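You operate a simulated robot arm through the tools that you are given. There is no shell and no other tool. Be economical: measure what you need, move in short steps, check, and stop when the job is done.

The job below is to be done with a simulated robot arm. You get a single attempt, and the scene is never put back.

TASK
Put the wound bobbin away in the free seat of the grey stand.
Fine: turn the free seat out from under the cover, free the winder latch, and turn the bobbin in under the cover at the end; the winder stays off.

The check looks at the end state, three seconds after you hand in, the way a careful person would. Anything else that was tipped, shoved, dropped, spilled or broken makes it a failure. Lids that push on must go on centred and level and be pressed home; caps that screw on are set level and turned clockwise until they are tight.

THE ROBOT
A 7-joint arm with a two-finger parallel gripper, fixed in place. Base frame: the origin is at the foot of the arm, x ahead of it, y to its left, z up; the work surface is at about z = 798. Readings come in mm, rad, newtons and seconds.
With the tool pointing down near the work surface it reaches from about 300 to 700 mm from the base axis. Its first joint turns from -1.152 to 1.152 rad. Payload 1.57 kg.
The tool frame sits at the grasp point between the pads (the TCP): z along the fingers, y along the line on which they close. The tips reach 30 mm beyond it. The gripper opens to 110 mm. The fingers are 24 mm wide and 12 mm thick; the gripper's body (48 by 112 mm) begins 78 mm behind the TCP.
Orientation is told as [roll, pitch, yaw] about the base's x, y, z axes, in that order, counted from this pose: with the fingers straight down and closing along the base's y, the tool's x points along the base's -x, its y along +y and its z along -z.

THE INTERFACE
- The arm moves only by the tool drive_tool. Its argument "deltas" is a list that holds one entry, the list of rows, each a list of 7 numbers: the shift along the tool's x, y, z in mm, then the turn, a rotation vector about the tool's x, y, z in rad, then the opening, from 0 (shut) to 1 (fully open). In form: [[[dx, dy, dz, ax, ay, az, claw], ...]]. A call has 1 to 20 rows; each row shifts and turns the commanded pose from where the row before left it, along the tool's axes as they then stand. Each row takes 0.2 s and may step no farther than 50 mm and 0.15 rad from the row before; otherwise, or with a gripper value out of range, the whole call is refused. A pose out of reach is approached as far as the arm can. The call stops where the force on the tool passes 40 N (or 10 N more than at its start, if that is more) or the arm is blocked; 0.2 s more then pass. Each finger travels about 108 mm/s and halts on what it meets, pressing with about 26 N; the grip force reading is that of the motor and also rises with nothing between the fingers. The clock runs only during rows and for 0.2 s after the last one: add rows that do not move to give the fingers time. The reply holds the time, the measured pose of the TCP, the force on the tool along the base axes, the opening and the grip force, in the units named above and with some noise.
- Cameras (640 x 400 px; columns grow to the right, rows downward): "scene" is fixed at [159.7, -392.8, 1393.4]; the picture's right is [0.81, -0.59, 0.00], its down [-0.39, -0.54, -0.74] and it looks along [0.44, 0.60, -0.67] (base axes); focal length 254 px, centre (320, 200). "wrist" rides on the gripper at [70, 16, -141] in the tool frame; the picture's right is [-0.23, 0.97, 0.00], its down [-0.86, -0.20, -0.48] and it looks along [-0.47, -0.11, 0.88] (tool axes); focal length 222 px, centre (320, 200). There is no depth. A picture from a camera that has moved, and an enlarged one, comes with that camera's place and axes in the base frame and with its lens.
- get_image(camera): a new picture of that camera. The clock stands still meanwhile.
- enlarge(camera, box): a new picture of the part [left, top, right, bottom] of that camera's present view, enlarged. The clock stands still meanwhile.
- sign_off(): hands the job in; it is judged then, once.

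Work in short steps. Places have to be worked out from the pictures, the camera data and where the tool is seen: move nearer, look again, correct. Check each grasp and each placing, and mend what went wrong. You have 120 turns and 84 pictures in all, those below and enlarged ones among them. Open the gripper and draw the arm clear of the work before you hand the job in, unless the task says otherwise; then end with one line.

The tools are called as a command line: name --argument value ..., lists and objects as JSON in quotes. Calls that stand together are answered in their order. drive_tool: Moves the arm, as the interface text tells. Its arguments: {"type":"object","properties":{"deltas":{"type":"array","items":{"type":"array","items":{"type":"array","items":{"type":"number"}}}}},"required":["deltas"]} The other tools are called the same way: get_image (camera) takes a picture; enlarge (camera, box) takes an enlarged picture of a part of a camera's view; sign_off () hands the job in.

At the start:

```text
clock: 0.0
tcp_pos: [378.6, -8.9, 1160.7]
orientation: [0.001, 0.0, 0.001]
ft_force: [-0.9, 0.5, -0.4]
gripper_width: 110.1
grasp_force: 0.1
```

scene: 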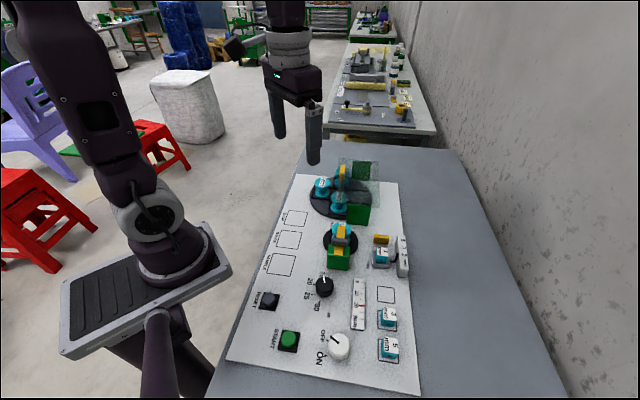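
wrist: 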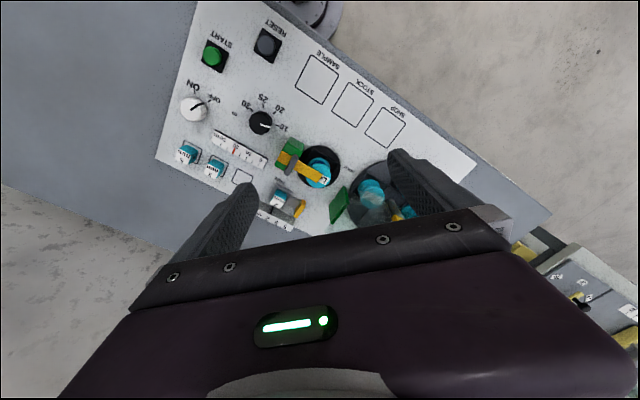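

I start by looking closer at the panel: carousel with cover and the winder.

enlarge --camera "scene" --box '[290, 145, 410, 220]'

enlarge --camera "scene" --box '[300, 215, 420, 290]'

enlarge --camera "wrist" --box '[220, 120, 440, 257]'

```text
5.33 times, centred on (350, 182) of scene
camera zoom: at [159.7, -392.8, 1393.4], right [0.81, -0.59, 0.0], down [-0.39, -0.54, -0.74], along [0.44, 0.6, -0.67], focal length 1356 px, centre (160, 293)
```

zoom: 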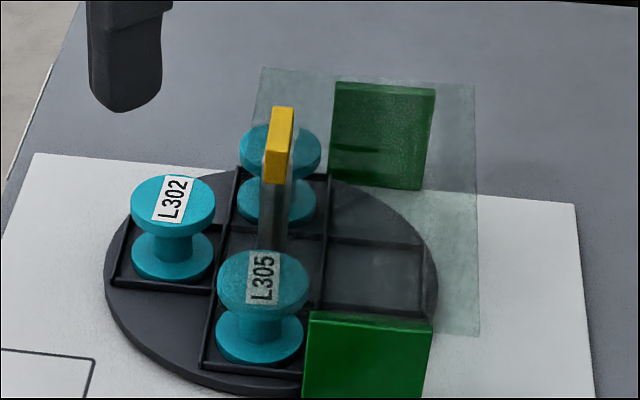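

```text
5.33 times, centred on (360, 252) of scene
camera zoom: at [159.7, -392.8, 1393.4], right [0.81, -0.59, 0.0], down [-0.39, -0.54, -0.74], along [0.44, 0.6, -0.67], focal length 1356 px, centre (107, -80)
```

zoom: 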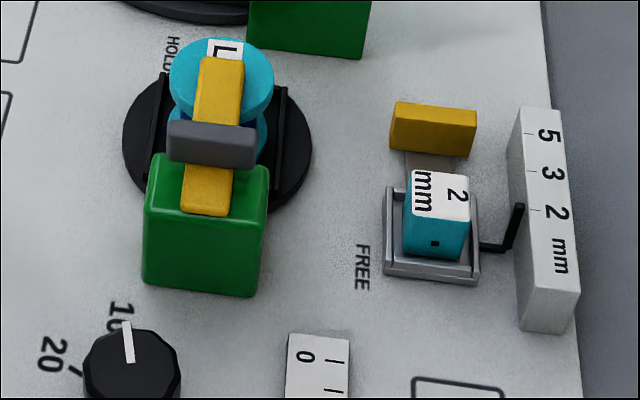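

```text
2.91 times, centred on (330, 188) of wrist
camera zoom: at [308.5, 7.7, 1303.0], right [0.23, 0.97, 0.0], down [0.86, -0.2, 0.48], along [0.47, -0.11, -0.88], focal length 646 px, centre (291, 234)
```

zoom: 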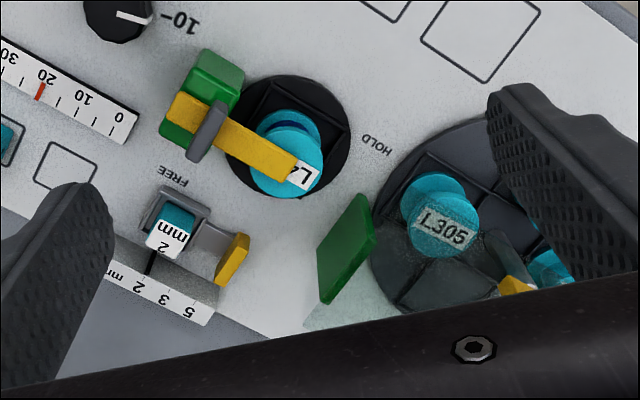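

The carousel is centred near (610, 99) and the winder near (488, -49). I move the wrist camera to look at the carousel.

drive_tool --deltas '[[[-19.2, 28, 22, 0, 0, 0, 1], [-19.2, 28, 22, 0, 0, 0, 1], [-19.2, 28, 22, 0, 0, 0, 1], [-19.2, 28, 22, 0, 0, 0, 1], [-19.2, 28, 22, 0, 0, 0, 1], [0, 0, 0, 0, 0, 0, 1]]]'

get_image --camera "wrist"

enlarge --camera "wrist" --box '[200, 80, 440, 230]'

```text
clock: 1.4
tcp_pos: [473.8, 131.7, 1051.5]
orientation: [0.0, 0.002, 0.0]
ft_force: [-0.2, 0.3, -0.9]
gripper_width: 109.8
grasp_force: 0.1
```

```text
78 pictures are left
camera wrist: at [404.3, 147.5, 1195.0], right [0.23, 0.97, 0.0], down [0.85, -0.2, 0.48], along [0.47, -0.11, -0.88], focal length 222 px, centre (320, 200)
```

wrist: 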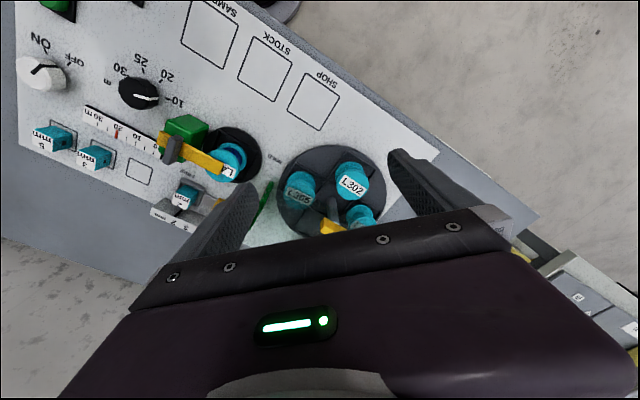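

```text
2.67 times, centred on (320, 155) of wrist
camera zoom: at [404.3, 147.5, 1195.0], right [0.23, 0.97, 0.0], down [0.85, -0.2, 0.48], along [0.47, -0.11, -0.88], focal length 592 px, centre (320, 320)
```

zoom: 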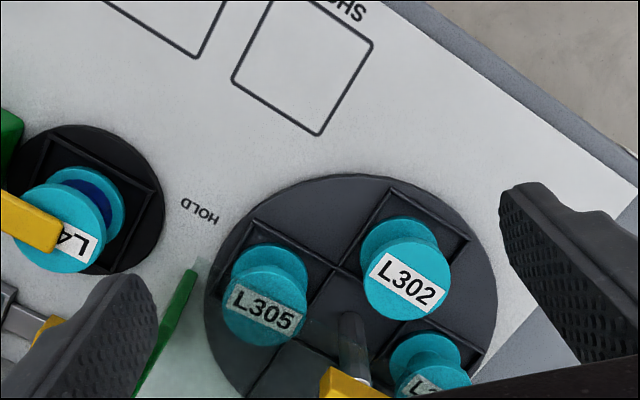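

The carousel is partly hidden by the gripper; I move back 100 mm to see all of it.

drive_tool --deltas '[[[33, 0, 0, 0, 0, 0, 1], [33, 0, 0, 0, 0, 0, 1], [33, 0, 0, 0, 0, 0, 1], [0, 0, 0, 0, 0, 0, 1]]]'

enlarge --camera "wrist" --box '[240, 60, 400, 160]'

enlarge --camera "wrist" --box '[110, 60, 270, 160]'

```text
clock: 2.4
tcp_pos: [373.3, 131.7, 1053.3]
orientation: [0.0, -0.001, 0.001]
ft_force: [-0.9, -0.6, -0.2]
gripper_width: 109.9
grasp_force: 0.0
```

```text
4.00 times, centred on (320, 110) of wrist
camera zoom: at [303.8, 147.6, 1195.2], right [0.23, 0.97, 0.0], down [0.85, -0.2, 0.48], along [0.47, -0.11, -0.88], focal length 888 px, centre (320, 560)
```

zoom: 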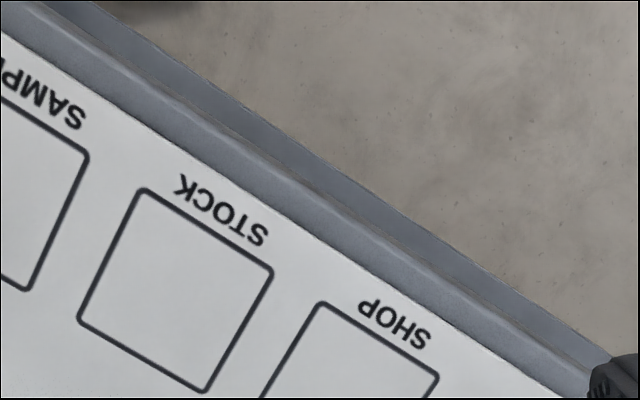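

```text
4.00 times, centred on (190, 110) of wrist
camera zoom: at [303.8, 147.6, 1195.2], right [0.23, 0.97, 0.0], down [0.85, -0.2, 0.48], along [0.47, -0.11, -0.88], focal length 888 px, centre (840, 560)
```

zoom: 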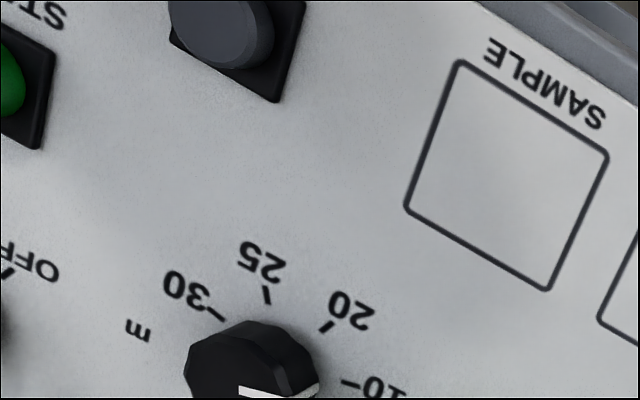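

Image-down is +x, so I need to go forward instead; moving to x≈540.

drive_tool --deltas '[[[-42, 0, 0, 0, 0, 0, 1], [-42, 0, 0, 0, 0, 0, 1], [-42, 0, 0, 0, 0, 0, 1], [-42, 0, 0, 0, 0, 0, 1], [0, 0, 0, 0, 0, 0, 1]]]'

get_image --camera "wrist"

enlarge --camera "wrist" --box '[230, 80, 430, 205]'

enlarge --camera "wrist" --box '[90, 50, 290, 175]'

```text
clock: 3.6
tcp_pos: [541.6, 131.1, 1049.7]
orientation: [0.001, 0.0, 0.001]
ft_force: [-0.2, -0.3, -0.2]
gripper_width: 110.1
grasp_force: 0.0
```

```text
74 pictures are left
camera wrist: at [471.4, 148.1, 1192.6], right [0.23, 0.97, 0.0], down [0.86, -0.2, 0.48], along [0.47, -0.11, -0.88], focal length 222 px, centre (320, 200)
```

wrist: 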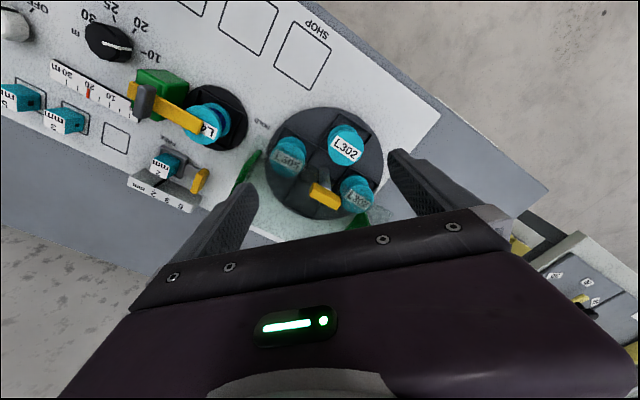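

```text
3.20 times, centred on (330, 142) of wrist
camera zoom: at [471.4, 148.1, 1192.6], right [0.23, 0.97, 0.0], down [0.86, -0.2, 0.48], along [0.47, -0.11, -0.88], focal length 711 px, centre (288, 384)
```

zoom: 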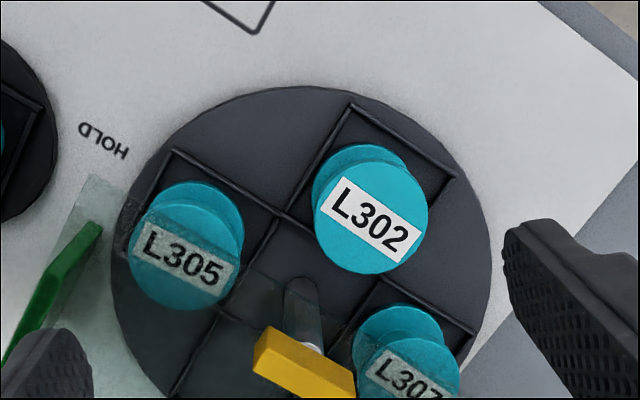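

```text
3.20 times, centred on (190, 112) of wrist
camera zoom: at [471.4, 148.1, 1192.6], right [0.23, 0.97, 0.0], down [0.86, -0.2, 0.48], along [0.47, -0.11, -0.88], focal length 711 px, centre (736, 480)
```

zoom: 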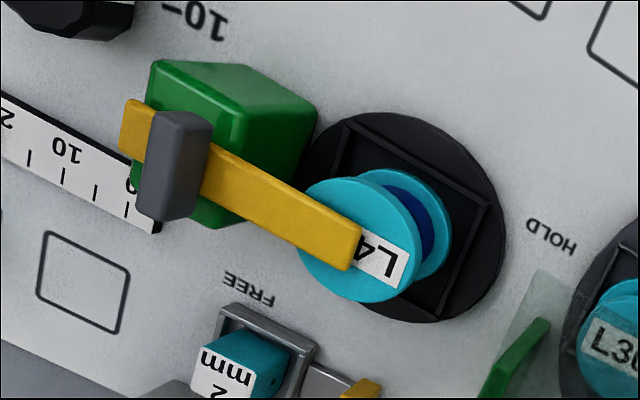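

The panel is turned about 45°. The carousel's centre is near (620, 120), with a stem and yellow T-bar at z≈900. I go closer above it, yawed +45°, to see the knob, cover and heights.

drive_tool --deltas '[[[-22, -4, 23, 0, 0, 0, 1], [-22, -4, 23, 0, 0, 0, 1], [-22, -4, 23, 0, 0, 0, 1], [0, 0, 0, 0, 0, -0.131, 1], [0, 0, 0, 0, 0, -0.131, 1], [0, 0, 0, 0, 0, -0.131, 1], [0, 0, 0, 0, 0, -0.131, 1], [0, 0, 0, 0, 0, -0.131, 1], [0, 0, 0, 0, 0, -0.131, 1], [0, 0, 0, 0, 0, 0, 1]]]'

get_image --camera "wrist"

enlarge --camera "scene" --box '[280, 110, 440, 210]'

```text
clock: 5.8
tcp_pos: [609.6, 118.6, 981.5]
orientation: [0.001, -0.002, 0.789]
ft_force: [-0.4, -0.8, 0.2]
gripper_width: 109.7
grasp_force: 0.1
```

```text
71 pictures are left
camera wrist: at [548.8, 81.3, 1124.0], right [-0.53, 0.85, 0.0], down [0.74, 0.47, 0.48], along [0.41, 0.25, -0.88], focal length 222 px, centre (320, 200)
```

wrist: 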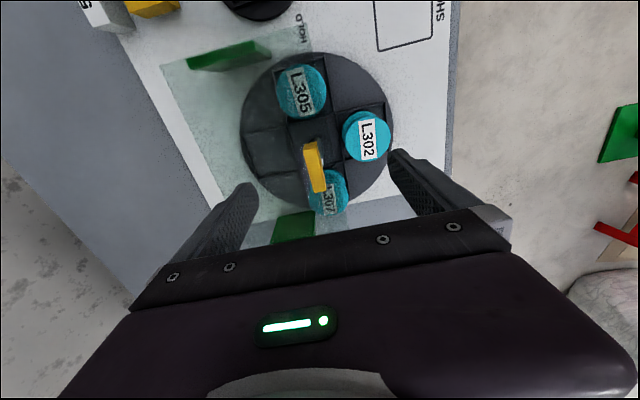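

```text
4.00 times, centred on (360, 160) of scene
camera zoom: at [159.7, -392.8, 1393.4], right [0.81, -0.59, 0.0], down [-0.39, -0.54, -0.74], along [0.44, 0.6, -0.67], focal length 1017 px, centre (160, 360)
```

zoom: 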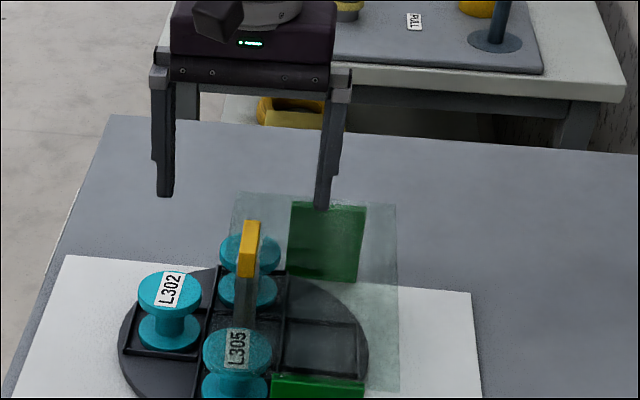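

enlarge --camera "wrist" --box '[220, 40, 420, 220]'

```text
2.22 times, centred on (320, 130) of wrist
camera zoom: at [548.8, 81.3, 1124.0], right [-0.53, 0.85, 0.0], down [0.74, 0.47, 0.48], along [0.41, 0.25, -0.88], focal length 494 px, centre (320, 356)
```

zoom: 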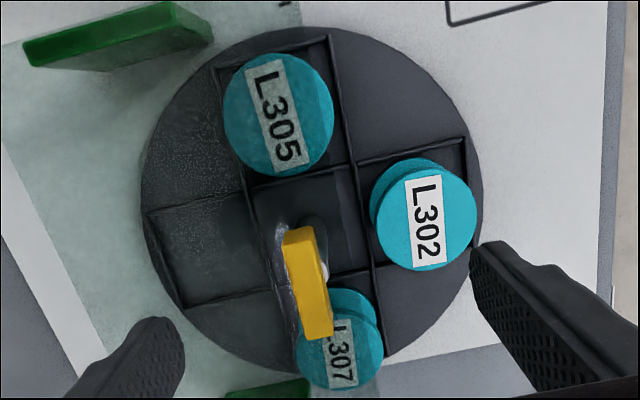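

The cover has a notch at the stem. The free seat lies under the cover opposite L302, so it takes a 180° turn. I centre over the T-bar at about (621, 118), half close and lower to compare heights.

drive_tool --deltas '[[[-7.4, -8.2, 20, 0, 0, 0, 0.5], [0, 0, 25, 0, 0, 0, 0.5], [0, 0, 0, 0, 0, 0, 0.5]]]'

enlarge --camera "wrist" --box '[220, 90, 420, 215]'

enlarge --camera "scene" --box '[290, 125, 410, 200]'

```text
clock: 6.6
tcp_pos: [621.1, 118.2, 936.3]
orientation: [0.001, 0.001, 0.787]
ft_force: [-0.6, 0.2, 0.6]
gripper_width: 54.8
grasp_force: 0.2
```

```text
3.20 times, centred on (320, 152) of wrist
camera zoom: at [559.5, 81.9, 1078.6], right [-0.53, 0.85, 0.0], down [0.75, 0.46, 0.48], along [0.41, 0.25, -0.88], focal length 711 px, centre (320, 352)
```

zoom: 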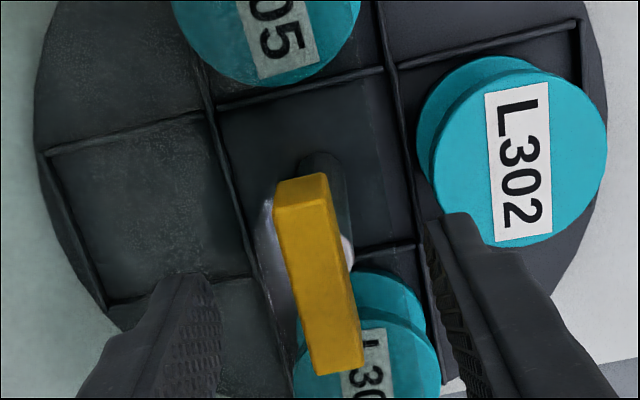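

```text
5.33 times, centred on (350, 162) of scene
camera zoom: at [159.7, -392.8, 1393.4], right [0.81, -0.59, 0.0], down [-0.39, -0.54, -0.74], along [0.44, 0.6, -0.67], focal length 1356 px, centre (160, 400)
```

zoom: 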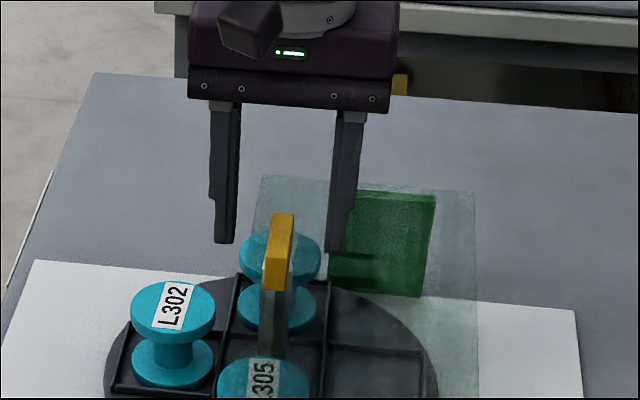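

Bar is centred between the fingers. I lower 24 mm and look again before closing.

drive_tool --deltas '[[[0, 0, 12, 0, 0, 0, 0.5], [0, 0, 12, 0, 0, 0, 0.5], [0, 0, 0, 0, 0, 0, 0.5]]]'

enlarge --camera "scene" --box '[310, 140, 390, 190]'

enlarge --camera "wrist" --box '[220, 90, 420, 215]'

```text
clock: 7.4
tcp_pos: [621.1, 118.5, 910.8]
orientation: [0.0, 0.0, 0.788]
ft_force: [0.3, 0.3, -0.6]
gripper_width: 55.0
grasp_force: 0.0
```

```text
8.00 times, centred on (350, 165) of scene
camera zoom: at [159.7, -392.8, 1393.4], right [0.81, -0.59, 0.0], down [-0.39, -0.54, -0.74], along [0.44, 0.6, -0.67], focal length 2034 px, centre (80, 480)
```

zoom: 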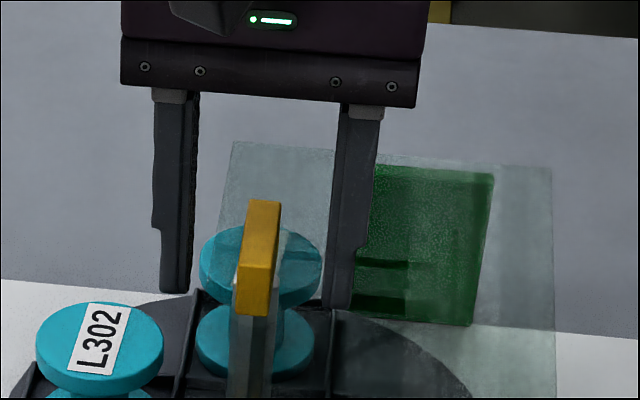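

```text
3.20 times, centred on (320, 152) of wrist
camera zoom: at [559.2, 81.5, 1054.7], right [-0.53, 0.85, 0.0], down [0.75, 0.46, 0.48], along [0.41, 0.25, -0.88], focal length 711 px, centre (320, 352)
```

zoom: 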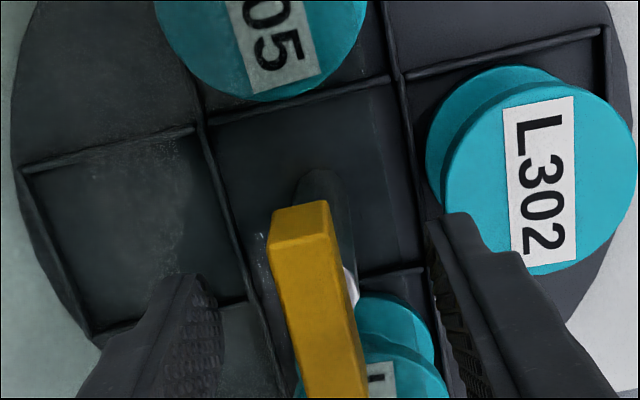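

Bar top works out to z≈898. I lower 7 mm more (tips ≈ 874) and close gently.

drive_tool --deltas '[[[0, 0, 4, 0, 0, 0, 0.5], [0, 0, 3, 0, 0, 0, 0.4], [0, 0, 0, 0, 0, 0, 0.1], [0, 0, 0, 0, 0, 0, 0.05], [0, 0, 0, 0, 0, 0, 0.05]]]'

enlarge --camera "wrist" --box '[220, 90, 420, 215]'

enlarge --camera "scene" --box '[310, 140, 390, 190]'

```text
clock: 8.6
tcp_pos: [620.6, 119.3, 905.5]
orientation: [0.001, -0.001, 0.787]
ft_force: [2.0, 1.8, 5.5]
gripper_width: 19.8
grasp_force: 34.1
```

```text
3.20 times, centred on (320, 152) of wrist
camera zoom: at [559.9, 82.0, 1047.8], right [-0.53, 0.85, 0.0], down [0.74, 0.46, 0.48], along [0.41, 0.25, -0.88], focal length 711 px, centre (320, 352)
```

zoom: 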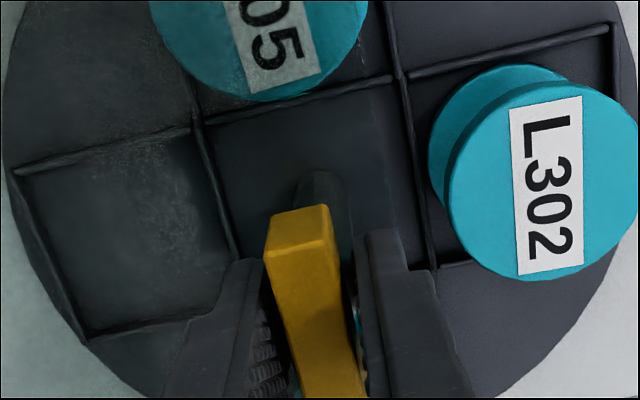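

```text
8.00 times, centred on (350, 165) of scene
camera zoom: at [159.7, -392.8, 1393.4], right [0.81, -0.59, 0.0], down [-0.39, -0.54, -0.74], along [0.44, 0.6, -0.67], focal length 2034 px, centre (80, 480)
```

zoom: 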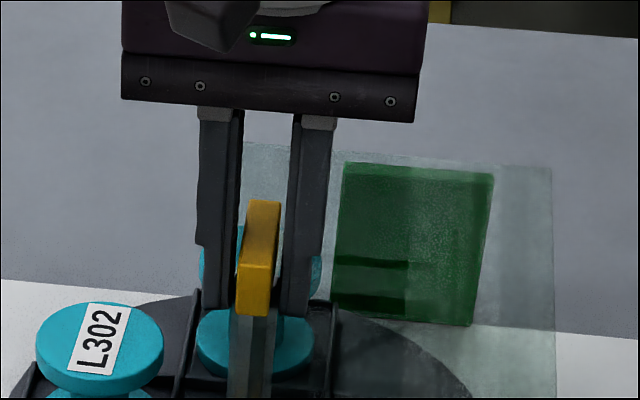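

The bar is gripped (19.8 mm). I try turning it clockwise by about 0.4 rad and watch the forces.

drive_tool --deltas '[[[0, 0, 0, 0, 0, 0.1, 0.05], [0, 0, 0, 0, 0, 0.1, 0.05], [0, 0, 0, 0, 0, 0.1, 0.05], [0, 0, 0, 0, 0, 0.1, 0.05], [0, 0, 0, 0, 0, 0, 0.05]]]'

enlarge --camera "scene" --box '[290, 135, 410, 210]'

```text
clock: 9.8
tcp_pos: [619.8, 120.3, 904.7]
orientation: [0.003, -0.001, 0.385]
ft_force: [0.8, 10.1, 12.4]
gripper_width: 19.8
grasp_force: 33.9
```

```text
5.33 times, centred on (350, 172) of scene
camera zoom: at [159.5, -392.6, 1393.5], right [0.81, -0.59, 0.0], down [-0.39, -0.54, -0.74], along [0.44, 0.6, -0.67], focal length 1356 px, centre (160, 347)
```

zoom: 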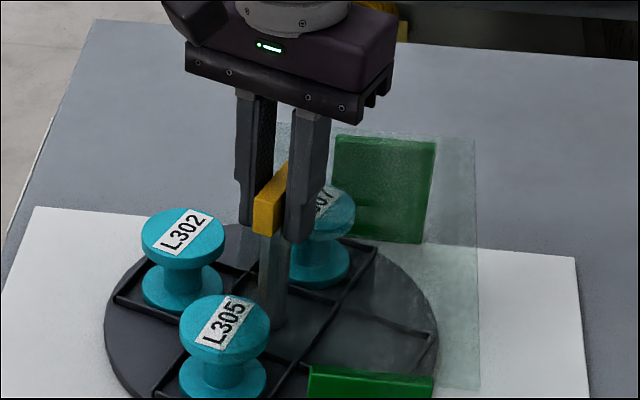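

The carousel turns with the handle. A small side force has built up, so I ease 1 mm along +y and up, and continue turning.

drive_tool --deltas '[[[-0.4, 1, -1, 0, 0, 0.1, 0.05], [0, 0, 0, 0, 0, 0.12, 0.05], [0, 0, 0, 0, 0, 0.12, 0.05], [0, 0, 0, 0, 0, 0.12, 0.05], [0, 0, 0, 0, 0, 0.12, 0.05], [0, 0, 0, 0, 0, 0.12, 0.05], [0, 0, 0, 0, 0, 0.12, 0.05], [0, 0, 0, 0, 0, 0.12, 0.05], [0, 0, 0, 0, 0, 0, 0.05]]]'

```text
clock: 11.6
tcp_pos: [616.7, 120.9, 905.0]
orientation: [-0.004, 0.012, -0.493]
ft_force: [-9.9, 0.2, 10.5]
gripper_width: 43.6
grasp_force: 21.3
stopped in row 8: the force on the tool passed its limit (the readings are from after the stop); the commanded pose is now the measured one
```

The grip opened to 43.6 mm, so something slipped or jammed. I look.

enlarge --camera "scene" --box '[290, 135, 410, 210]'

enlarge --camera "wrist" --box '[220, 90, 420, 215]'

```text
5.33 times, centred on (350, 172) of scene
camera zoom: at [159.2, -392.9, 1393.4], right [0.81, -0.59, 0.0], down [-0.39, -0.54, -0.74], along [0.44, 0.6, -0.67], focal length 1356 px, centre (160, 347)
```

zoom: 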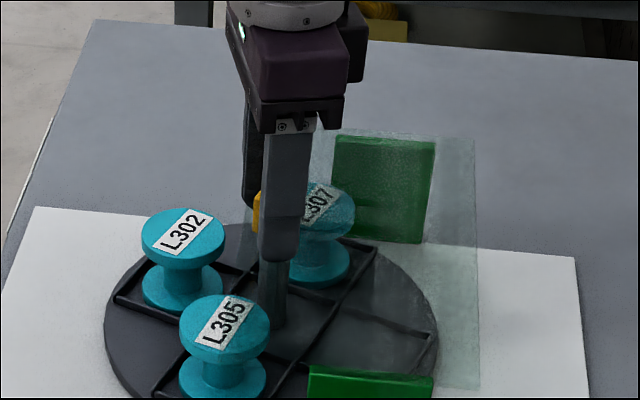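

```text
3.20 times, centred on (320, 152) of wrist
camera zoom: at [564.1, 169.0, 1049.3], right [0.66, 0.75, -0.01], down [0.66, -0.58, 0.47], along [0.35, -0.31, -0.88], focal length 711 px, centre (320, 352)
```

zoom: 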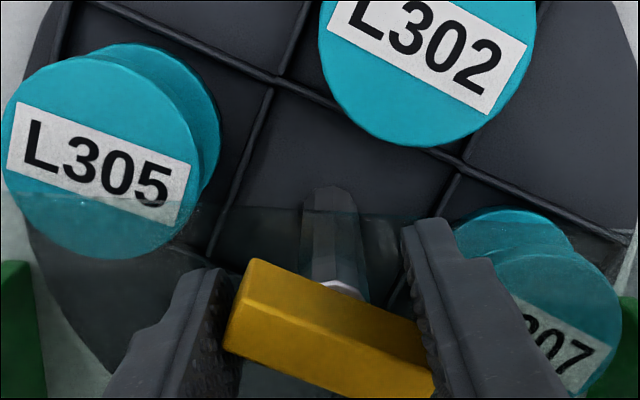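

The carousel turned about 20° and then stopped while the bar slipped in the fingers, so there is probably a stop in this direction. I open, square up to the bar again (yaw ≈ 0.44), and will try the other direction.

drive_tool --deltas '[[[0, 0, 0, 0, 0, 0, 0.8], [0, 0, 0, 0, 0, 0, 1], [0, 0, 0, 0, 0, 0, 1], [-3.0, -2.5, 0, 0, 0, -0.133, 1], [0, 0, 0, 0, 0, -0.133, 1], [0, 0, 0, 0, 0, -0.133, 1], [0, 0, 0, 0, 0, -0.133, 1], [0, 0, 0, 0, 0, -0.133, 1], [0, 0, 0, 0, 0, -0.133, 1], [0, 0, 0, 0, 0, -0.133, 1], [0, 0, 0, 0, 0, 0, 1]]]'

enlarge --camera "wrist" --box '[220, 90, 420, 215]'

```text
clock: 14.0
tcp_pos: [619.4, 115.1, 906.1]
orientation: [0.005, 0.008, 0.436]
ft_force: [-10.6, -6.6, 14.7]
gripper_width: 109.8
grasp_force: 0.1
```

```text
3.20 times, centred on (320, 152) of wrist
camera zoom: at [549.9, 101.6, 1049.0], right [-0.2, 0.98, 0.0], down [0.86, 0.18, 0.47], along [0.46, 0.1, -0.88], focal length 711 px, centre (320, 352)
```

zoom: 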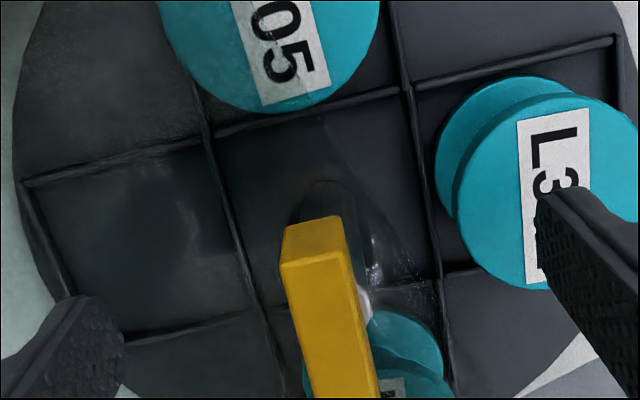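

There is an upward force of about 15 N, so a fingertip is probably resting on the cover (z≈875). I raise 15 mm at once and check.

drive_tool --deltas '[[[0, 0, -8, 0, 0, 0, 1], [0, 0, -7, 0, 0, 0, 1], [0, 0, 0, 0, 0, 0, 1]]]'

get_image --camera "wrist"

enlarge --camera "scene" --box '[290, 135, 410, 210]'

```text
clock: 14.8
tcp_pos: [619.7, 116.5, 920.4]
orientation: [0.007, 0.007, 0.436]
ft_force: [0.9, 0.1, 0.1]
gripper_width: 110.1
grasp_force: 0.0
```

```text
58 pictures are left
camera wrist: at [550.2, 102.4, 1063.8], right [-0.2, 0.98, 0.01], down [0.86, 0.18, 0.47], along [0.46, 0.1, -0.88], focal length 222 px, centre (320, 200)
```

wrist: 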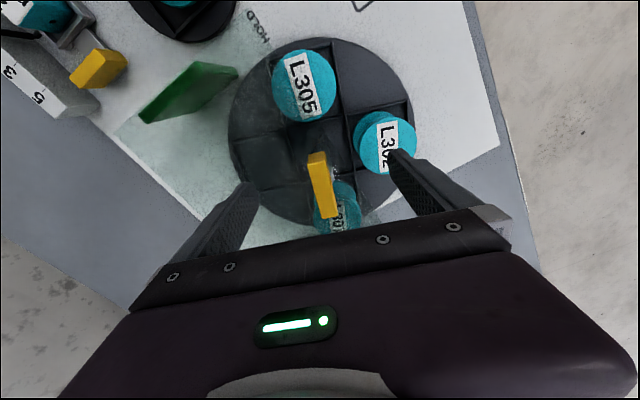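

```text
5.33 times, centred on (350, 172) of scene
camera zoom: at [159.7, -392.8, 1393.4], right [0.81, -0.59, 0.0], down [-0.39, -0.54, -0.74], along [0.44, 0.6, -0.67], focal length 1356 px, centre (160, 347)
```

zoom: 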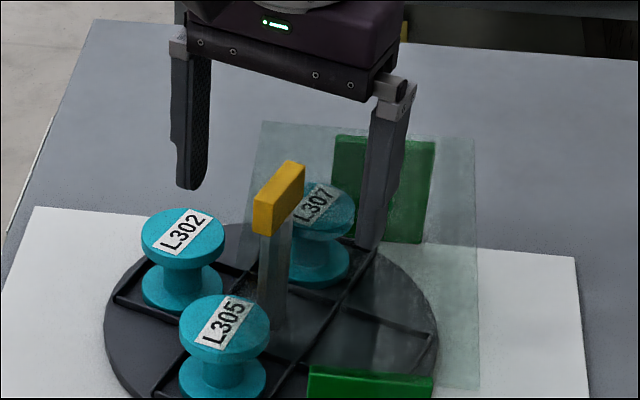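

Cover is unmoved. I re-grip the bar slightly higher (TCP z≈909) and test turning counter-clockwise.

drive_tool --deltas '[[[-2.5, 2, 0, -0.007, 0.004, 0, 0.5], [0, 0, 6, 0, 0, 0, 0.4], [0, 0, 5, 0, 0, 0, 0.1], [0, 0, 0, 0, 0, 0, 0.05], [0, 0, 0, 0, 0, 0, 0.05]]]'

```text
clock: 16.0
tcp_pos: [621.3, 120.2, 911.1]
orientation: [0.011, 0.009, 0.432]
ft_force: [1.9, -11.8, 29.1]
gripper_width: 19.6
grasp_force: 33.0
```

Unexpected 29 N upward force; I look before turning.

enlarge --camera "scene" --box '[310, 140, 390, 190]'

enlarge --camera "wrist" --box '[240, 115, 400, 215]'

```text
8.00 times, centred on (350, 165) of scene
camera zoom: at [159.2, -393.3, 1393.3], right [0.81, -0.59, 0.0], down [-0.39, -0.54, -0.74], along [0.44, 0.6, -0.67], focal length 2034 px, centre (80, 480)
```

zoom: 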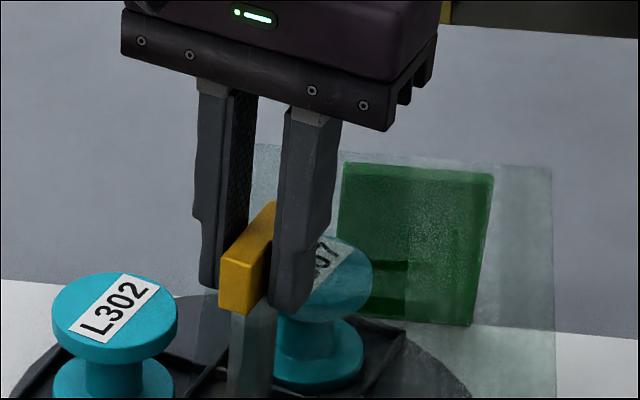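

```text
4.00 times, centred on (320, 165) of wrist
camera zoom: at [552.7, 104.8, 1054.6], right [-0.2, 0.98, 0.01], down [0.87, 0.18, 0.47], along [0.46, 0.1, -0.88], focal length 888 px, centre (320, 340)
```

zoom: 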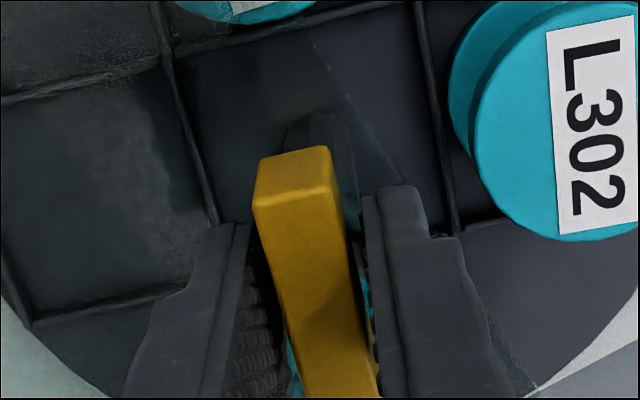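

The fingers closed while still going down, so the friction on the bar explains the load. I relax by 1.5 mm up and 1 mm sideways, then turn counter-clockwise.

drive_tool --deltas '[[[0, -1, -1.6, 0, 0, 0, 0.05], [0, 0, 0, 0, 0, -0.1, 0.05], [0, 0, 0, 0, 0, -0.1, 0.05], [0, 0, 0, 0, 0, -0.1, 0.05], [0, 0, 0, 0, 0, -0.1, 0.05], [0, 0, 0, 0, 0, -0.1, 0.05], [0, 0, 0, 0, 0, 0, 0.05]]]'

enlarge --camera "scene" --box '[290, 135, 410, 210]'

```text
clock: 17.6
tcp_pos: [621.4, 118.8, 910.5]
orientation: [0.017, 0.002, 0.935]
ft_force: [15.9, -12.5, 10.7]
gripper_width: 19.7
grasp_force: 33.8
```

```text
5.33 times, centred on (350, 172) of scene
camera zoom: at [159.9, -393.2, 1393.2], right [0.81, -0.59, 0.0], down [-0.39, -0.54, -0.74], along [0.44, 0.6, -0.67], focal length 1356 px, centre (160, 347)
```

zoom: 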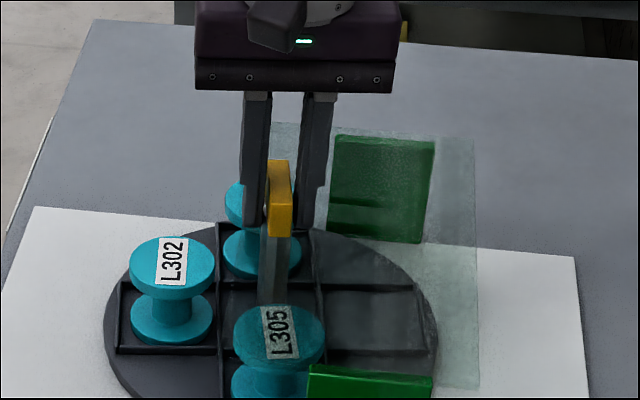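

Counter-clockwise works. I ease toward the side force and go on.

drive_tool --deltas '[[[0, -1.5, -0.5, 0, 0, 0, 0.05], [0, 0, 0, 0, 0, -0.1, 0.05], [0, 0, 0, 0, 0, -0.1, 0.05], [0, 0, 0, 0, 0, -0.1, 0.05], [0, 0, 0, 0, 0, -0.1, 0.05], [0, 0, 0, 0, 0, 0, 0.05]]]'

```text
clock: 19.0
tcp_pos: [622.1, 119.7, 910.3]
orientation: [0.019, -0.004, 1.334]
ft_force: [15.4, -5.9, -1.7]
gripper_width: 19.6
grasp_force: 33.0
```

Still gripping. I continue turning, easing again.

drive_tool --deltas '[[[0, -1.2, 0, 0, 0, 0, 0.05], [0, 0, 0, 0, 0, -0.1, 0.05], [0, 0, 0, 0, 0, -0.1, 0.05], [0, 0, 0, 0, 0, -0.1, 0.05], [0, 0, 0, 0, 0, -0.1, 0.05], [0, 0, 0, 0, 0, -0.1, 0.05], [0, -0.5, 0, 0, 0, -0.1, 0.05], [0, 0, 0, 0, 0, 0, 0.05]]]'

enlarge --camera "scene" --box '[290, 135, 410, 210]'

```text
clock: 20.8
tcp_pos: [623.4, 118.8, 911.7]
orientation: [0.016, -0.014, 1.933]
ft_force: [-7.0, 2.3, -10.5]
gripper_width: 19.8
grasp_force: 33.7
```

```text
5.33 times, centred on (350, 172) of scene
camera zoom: at [159.7, -392.7, 1393.4], right [0.81, -0.59, 0.0], down [-0.39, -0.54, -0.74], along [0.44, 0.6, -0.67], focal length 1356 px, centre (160, 347)
```

zoom: 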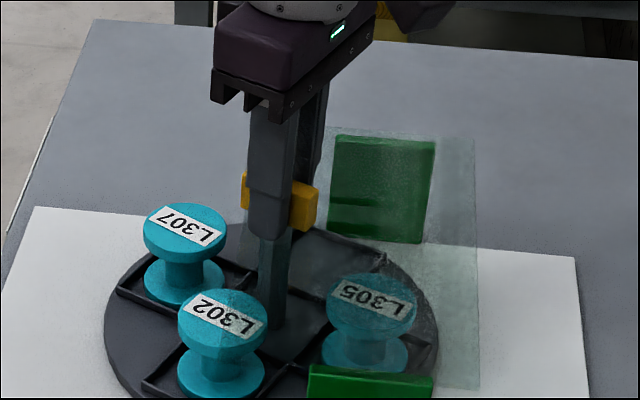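

The carousel turned well; about 2.0 rad remain. I release, lift, level the tool, and swing the gripper 180° back to re-grip the bar.

drive_tool --deltas '[[[0, 0, 0, 0, 0, 0, 0.5], [0, 0, 0, 0, 0, 0, 0.6], [0, 0, -12, 0, 0, 0, 0.6], [0, 0, -12, -0.0188, 0.01, 0, 0.6], [0, 0, 0, 0, 0, 0.15, 0.6], [0, 0, 0, 0, 0, 0.15, 0.6], [0, 0, 0, 0, 0, 0.15, 0.6], [0, 0, 0, 0, 0, 0.15, 0.6], [0, 0, 0, 0, 0, 0.15, 0.6], [0, 0, 0, 0, 0, 0.15, 0.6], [0, 0, 0, 0, 0, 0.15, 0.6], [0, 0, 0, 0, 0, 0.15, 0.6], [0, 0, 0, 0, 0, 0.15, 0.6], [0, 0, 0, 0, 0, 0.15, 0.6], [0, 0, 0, 0, 0, 0, 0.6]]]'

drive_tool --deltas '[[[0, 0, 0, 0, 0, 0.15, 0.6], [0, 0, 0, 0, 0, 0.15, 0.6], [0, 0, 0, 0, 0, 0.15, 0.6], [0, 0, 0, 0, 0, 0.15, 0.6], [0, 0, 0, 0, 0, 0.15, 0.6], [0, 0, 0, 0, 0, 0.15, 0.6], [0, 0, 0, 0, 0, 0.15, 0.6], [0, 0, 0, 0, 0, 0.15, 0.6], [0, 0, 0, 0, 0, 0.15, 0.6], [0, 0, 0, 0, 0, 0.15, 0.6], [0, 0, 0, 0, 0, 0.14, 0.6], [0, 0, 0, 0, 0, 0, 0.6]]]'

enlarge --camera "wrist" --box '[220, 90, 420, 215]'

```text
clock: 24.0
tcp_pos: [625.0, 118.1, 935.7]
orientation: [0.005, 0.03, 0.434]
ft_force: [0.7, 0.4, 0.3]
gripper_width: 66.0
grasp_force: 0.2
```

```text
clock: 26.6
tcp_pos: [624.4, 118.3, 935.0]
orientation: [-0.032, 0.003, -1.206]
ft_force: [-0.3, -0.9, 0.3]
gripper_width: 65.6
grasp_force: 0.1
```

```text
3.20 times, centred on (320, 152) of wrist
camera zoom: at [618.2, 191.0, 1077.1], right [0.99, 0.14, -0.03], down [0.13, -0.87, 0.48], along [0.04, -0.48, -0.88], focal length 711 px, centre (320, 352)
```

zoom: 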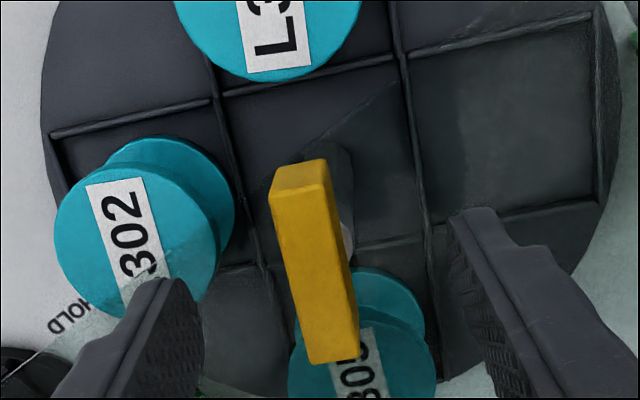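

I re-level the tool (tilt correction), recentre on the bar and go down, then close only after the descent.

drive_tool --deltas '[[[0.7, -1.9, 0, -0.032, -0.003, 0, 0.5], [0, 0, 13, 0, 0, 0, 0.5], [0, 0, 12.5, 0, 0, 0, 0.5], [0, 0, 0, 0, 0, 0, 0.4], [0, 0, 0, 0, 0, 0, 0.1], [0, 0, 0, 0, 0, 0, 0.05], [0, 0, 0, 0, 0, 0, 0.05]]]'

```text
clock: 28.2
tcp_pos: [624.3, 117.8, 910.5]
orientation: [-0.001, 0.0, -1.203]
ft_force: [-0.5, -0.4, -1.5]
gripper_width: 19.5
grasp_force: 34.1
```

A clean, level grip. I turn counter-clockwise in stages.

drive_tool --deltas '[[[0, 0, 0, 0, 0, -0.1, 0.05], [0, 0, 0, 0, 0, -0.1, 0.05], [0, 0, 0, 0, 0, -0.1, 0.05], [0, 0, 0, 0, 0, -0.1, 0.05], [0, 0, 0, 0, 0, -0.1, 0.05], [0, 0, 0, 0, 0, -0.1, 0.05], [0, 0, 0, 0, 0, 0, 0.05]]]'

```text
clock: 29.8
tcp_pos: [624.0, 120.3, 910.1]
orientation: [0.004, -0.003, -0.602]
ft_force: [23.8, 11.9, -5.7]
gripper_width: 19.8
grasp_force: 33.5
```

Side force of 27 N; I ease along it and continue in smaller pieces.

drive_tool --deltas '[[[-1, 1.8, 0, 0, 0, 0, 0.05], [0, 0.5, 0, 0, 0, -0.1, 0.05], [0, 0.4, 0, 0, 0, -0.1, 0.05], [0, 0.4, 0, 0, 0, -0.1, 0.05], [0, 0.4, 0, 0, 0, -0.1, 0.05], [0, 0, 0, 0, 0, 0, 0.05]]]'

```text
clock: 31.2
tcp_pos: [624.4, 118.5, 909.7]
orientation: [-0.001, 0.001, -0.203]
ft_force: [-3.1, -3.1, 0.7]
gripper_width: 19.7
grasp_force: 33.6
```

Good, the load is gone. I continue another 0.5 rad.

drive_tool --deltas '[[[0, 0, 0, 0, 0, -0.1, 0.05], [0, 0, 0, 0, 0, -0.1, 0.05], [0, 0, 0, 0, 0, -0.1, 0.05], [0, 0, 0, 0, 0, -0.1, 0.05], [0, 0, 0, 0, 0, -0.1, 0.05], [0, 0, 0, 0, 0, 0, 0.05]]]'

enlarge --camera "scene" --box '[290, 135, 410, 210]'

```text
clock: 32.6
tcp_pos: [624.0, 122.1, 909.5]
orientation: [0.002, 0.003, 0.299]
ft_force: [-16.0, 0.9, -0.9]
gripper_width: 19.5
grasp_force: 33.8
```

```text
5.33 times, centred on (350, 172) of scene
camera zoom: at [159.3, -392.8, 1393.4], right [0.81, -0.59, 0.0], down [-0.39, -0.54, -0.74], along [0.44, 0.6, -0.67], focal length 1356 px, centre (160, 347)
```

zoom: 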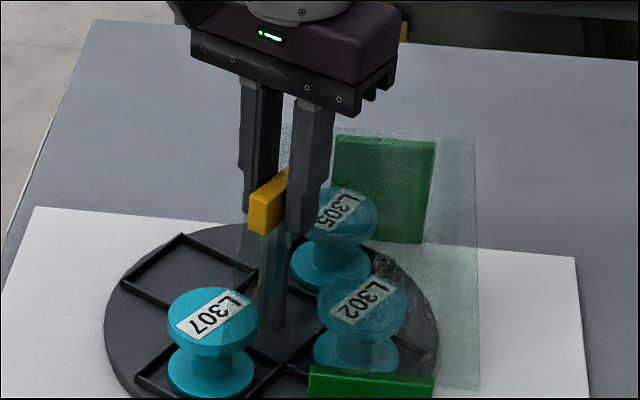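

The free seat is nearly out. The last 0.49 rad brings it to where L302 was.

drive_tool --deltas '[[[1.5, 0.4, 0, 0, 0, 0, 0.05], [0, 0, 0, 0, 0, -0.1, 0.05], [0, 0, 0, 0, 0, -0.1, 0.05], [0, 0, 0, 0, 0, -0.1, 0.05], [0, 0, 0, 0, 0, -0.1, 0.05], [0, 0, 0, 0, 0, -0.09, 0.05], [0, 0, 0, 0, 0, 0, 0.05]]]'

enlarge --camera "scene" --box '[290, 135, 410, 210]'

```text
clock: 34.2
tcp_pos: [623.5, 122.3, 910.1]
orientation: [0.001, -0.004, 0.789]
ft_force: [6.2, 20.0, -15.2]
gripper_width: 19.9
grasp_force: 33.8
```

```text
5.33 times, centred on (350, 172) of scene
camera zoom: at [160.2, -392.3, 1393.5], right [0.81, -0.59, 0.0], down [-0.39, -0.54, -0.74], along [0.44, 0.6, -0.67], focal length 1356 px, centre (160, 347)
```

zoom: 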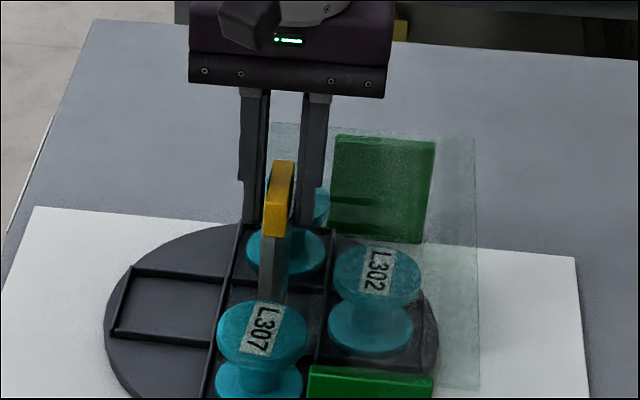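

The free seat is out in the open. I ease, release, lift and look at the seat.

drive_tool --deltas '[[[0, 0.5, 0, 0, 0, 0, 0.05], [0, 0, 0, 0, 0, 0, 0.4], [0, 0, 0, 0, 0, 0, 0.5], [0, 0, 0, 0, 0, 0, 0.5], [0, 0, -25, 0, 0, 0, 0.5], [0, 0, -25, 0, 0, 0, 0.5], [40, 0, -30, 0, 0, 0, 0.5], [0, 0, 0, 0, 0, 0, 0.5]]]'

get_image --camera "wrist"

enlarge --camera "wrist" --box '[230, 40, 430, 205]'

```text
clock: 36.0
tcp_pos: [592.8, 91.0, 991.0]
orientation: [0.001, -0.001, 0.786]
ft_force: [-0.3, 0.5, -0.7]
gripper_width: 55.0
grasp_force: 0.1
```

```text
49 pictures are left
camera wrist: at [532.5, 53.6, 1132.9], right [-0.53, 0.85, 0.0], down [0.75, 0.46, 0.48], along [0.41, 0.25, -0.88], focal length 222 px, centre (320, 200)
```

wrist: 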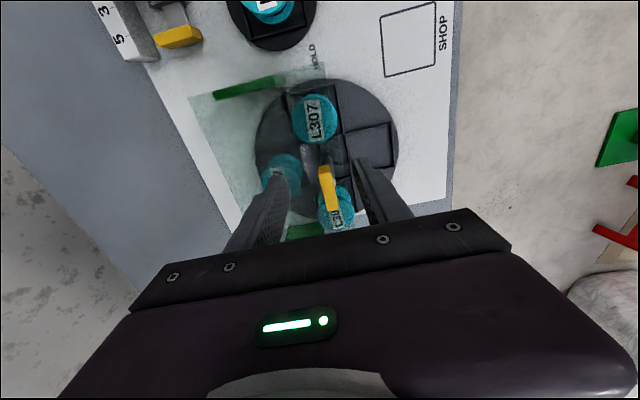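

```text
2.42 times, centred on (330, 122) of wrist
camera zoom: at [532.5, 53.6, 1132.9], right [-0.53, 0.85, 0.0], down [0.75, 0.46, 0.48], along [0.41, 0.25, -0.88], focal length 538 px, centre (296, 388)
```

zoom: 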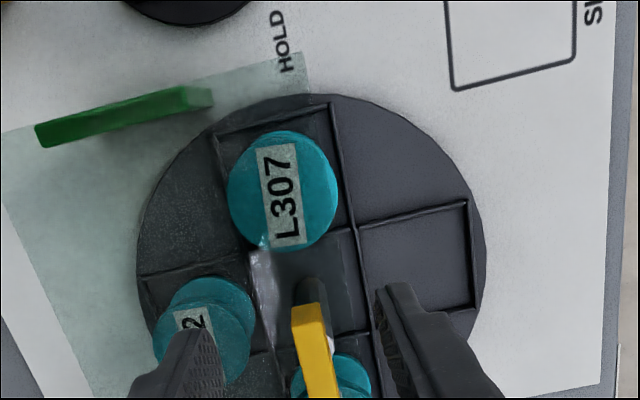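

The free seat is at about (572, 164). Now I move back toward the winder at safe height to inspect the latch.

drive_tool --deltas '[[[39, 0, 0, 0, 0, 0, 0.5], [39, 0, 0, 0, 0, 0, 0.5], [39, 0, 0, 0, 0, 0, 0.5], [39, 0, 0, 0, 0, 0, 0.5], [39, 0, 0, 0, 0, 0, 0.5], [0, 0, 0, 0, 0, 0, 0.5]]]'

get_image --camera "wrist"

enlarge --camera "wrist" --box '[230, 40, 430, 205]'

```text
clock: 37.4
tcp_pos: [457.4, -48.4, 993.0]
orientation: [0.0, 0.0, 0.787]
ft_force: [0.4, 0.0, -0.3]
gripper_width: 55.0
grasp_force: 0.2
```

```text
47 pictures are left
camera wrist: at [395.8, -85.2, 1135.1], right [-0.53, 0.85, 0.0], down [0.75, 0.46, 0.48], along [0.41, 0.25, -0.88], focal length 222 px, centre (320, 200)
```

wrist: 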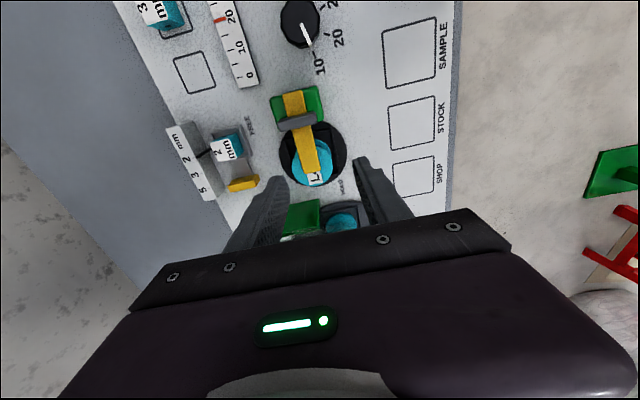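

```text
2.42 times, centred on (330, 122) of wrist
camera zoom: at [395.8, -85.2, 1135.1], right [-0.53, 0.85, 0.0], down [0.75, 0.46, 0.48], along [0.41, 0.25, -0.88], focal length 538 px, centre (296, 388)
```

zoom: 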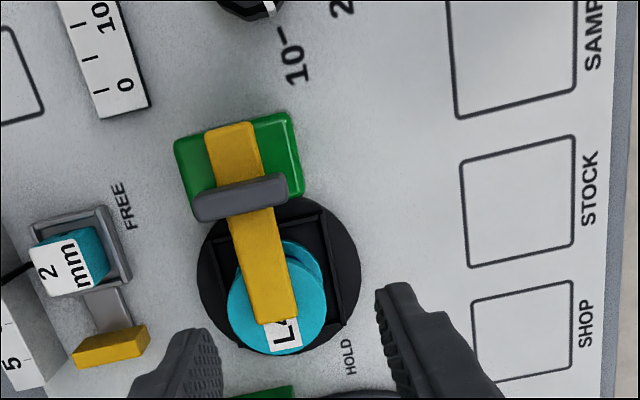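

I read the latch as a bar that swings from HOLD (over the bobbin) to FREE (−90° about a pivot on the green block). I zoom in from the scene camera to see the handle.

enlarge --camera "scene" --box '[312, 215, 376, 275]'

enlarge --camera "wrist" --box '[270, 75, 370, 190]'

```text
6.67 times, centred on (344, 245) of scene
camera zoom: at [159.7, -392.8, 1393.4], right [0.81, -0.59, 0.0], down [-0.39, -0.54, -0.74], along [0.44, 0.6, -0.67], focal length 1695 px, centre (160, -100)
```

zoom: 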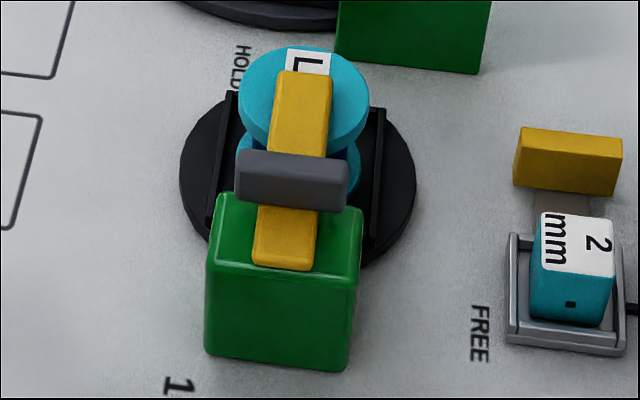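

```text
3.48 times, centred on (320, 132) of wrist
camera zoom: at [395.8, -85.2, 1135.1], right [-0.53, 0.85, 0.0], down [0.75, 0.46, 0.48], along [0.41, 0.25, -0.88], focal length 773 px, centre (320, 435)
```

zoom: 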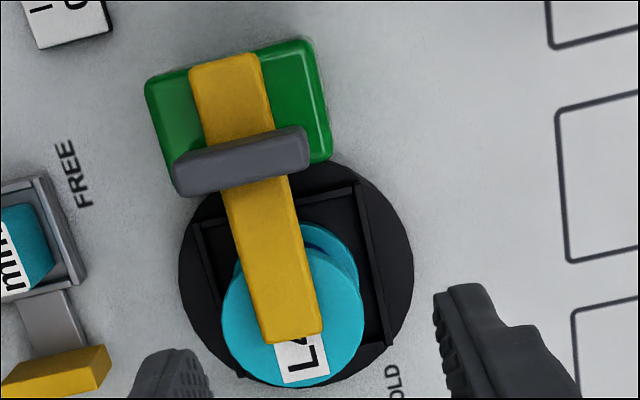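

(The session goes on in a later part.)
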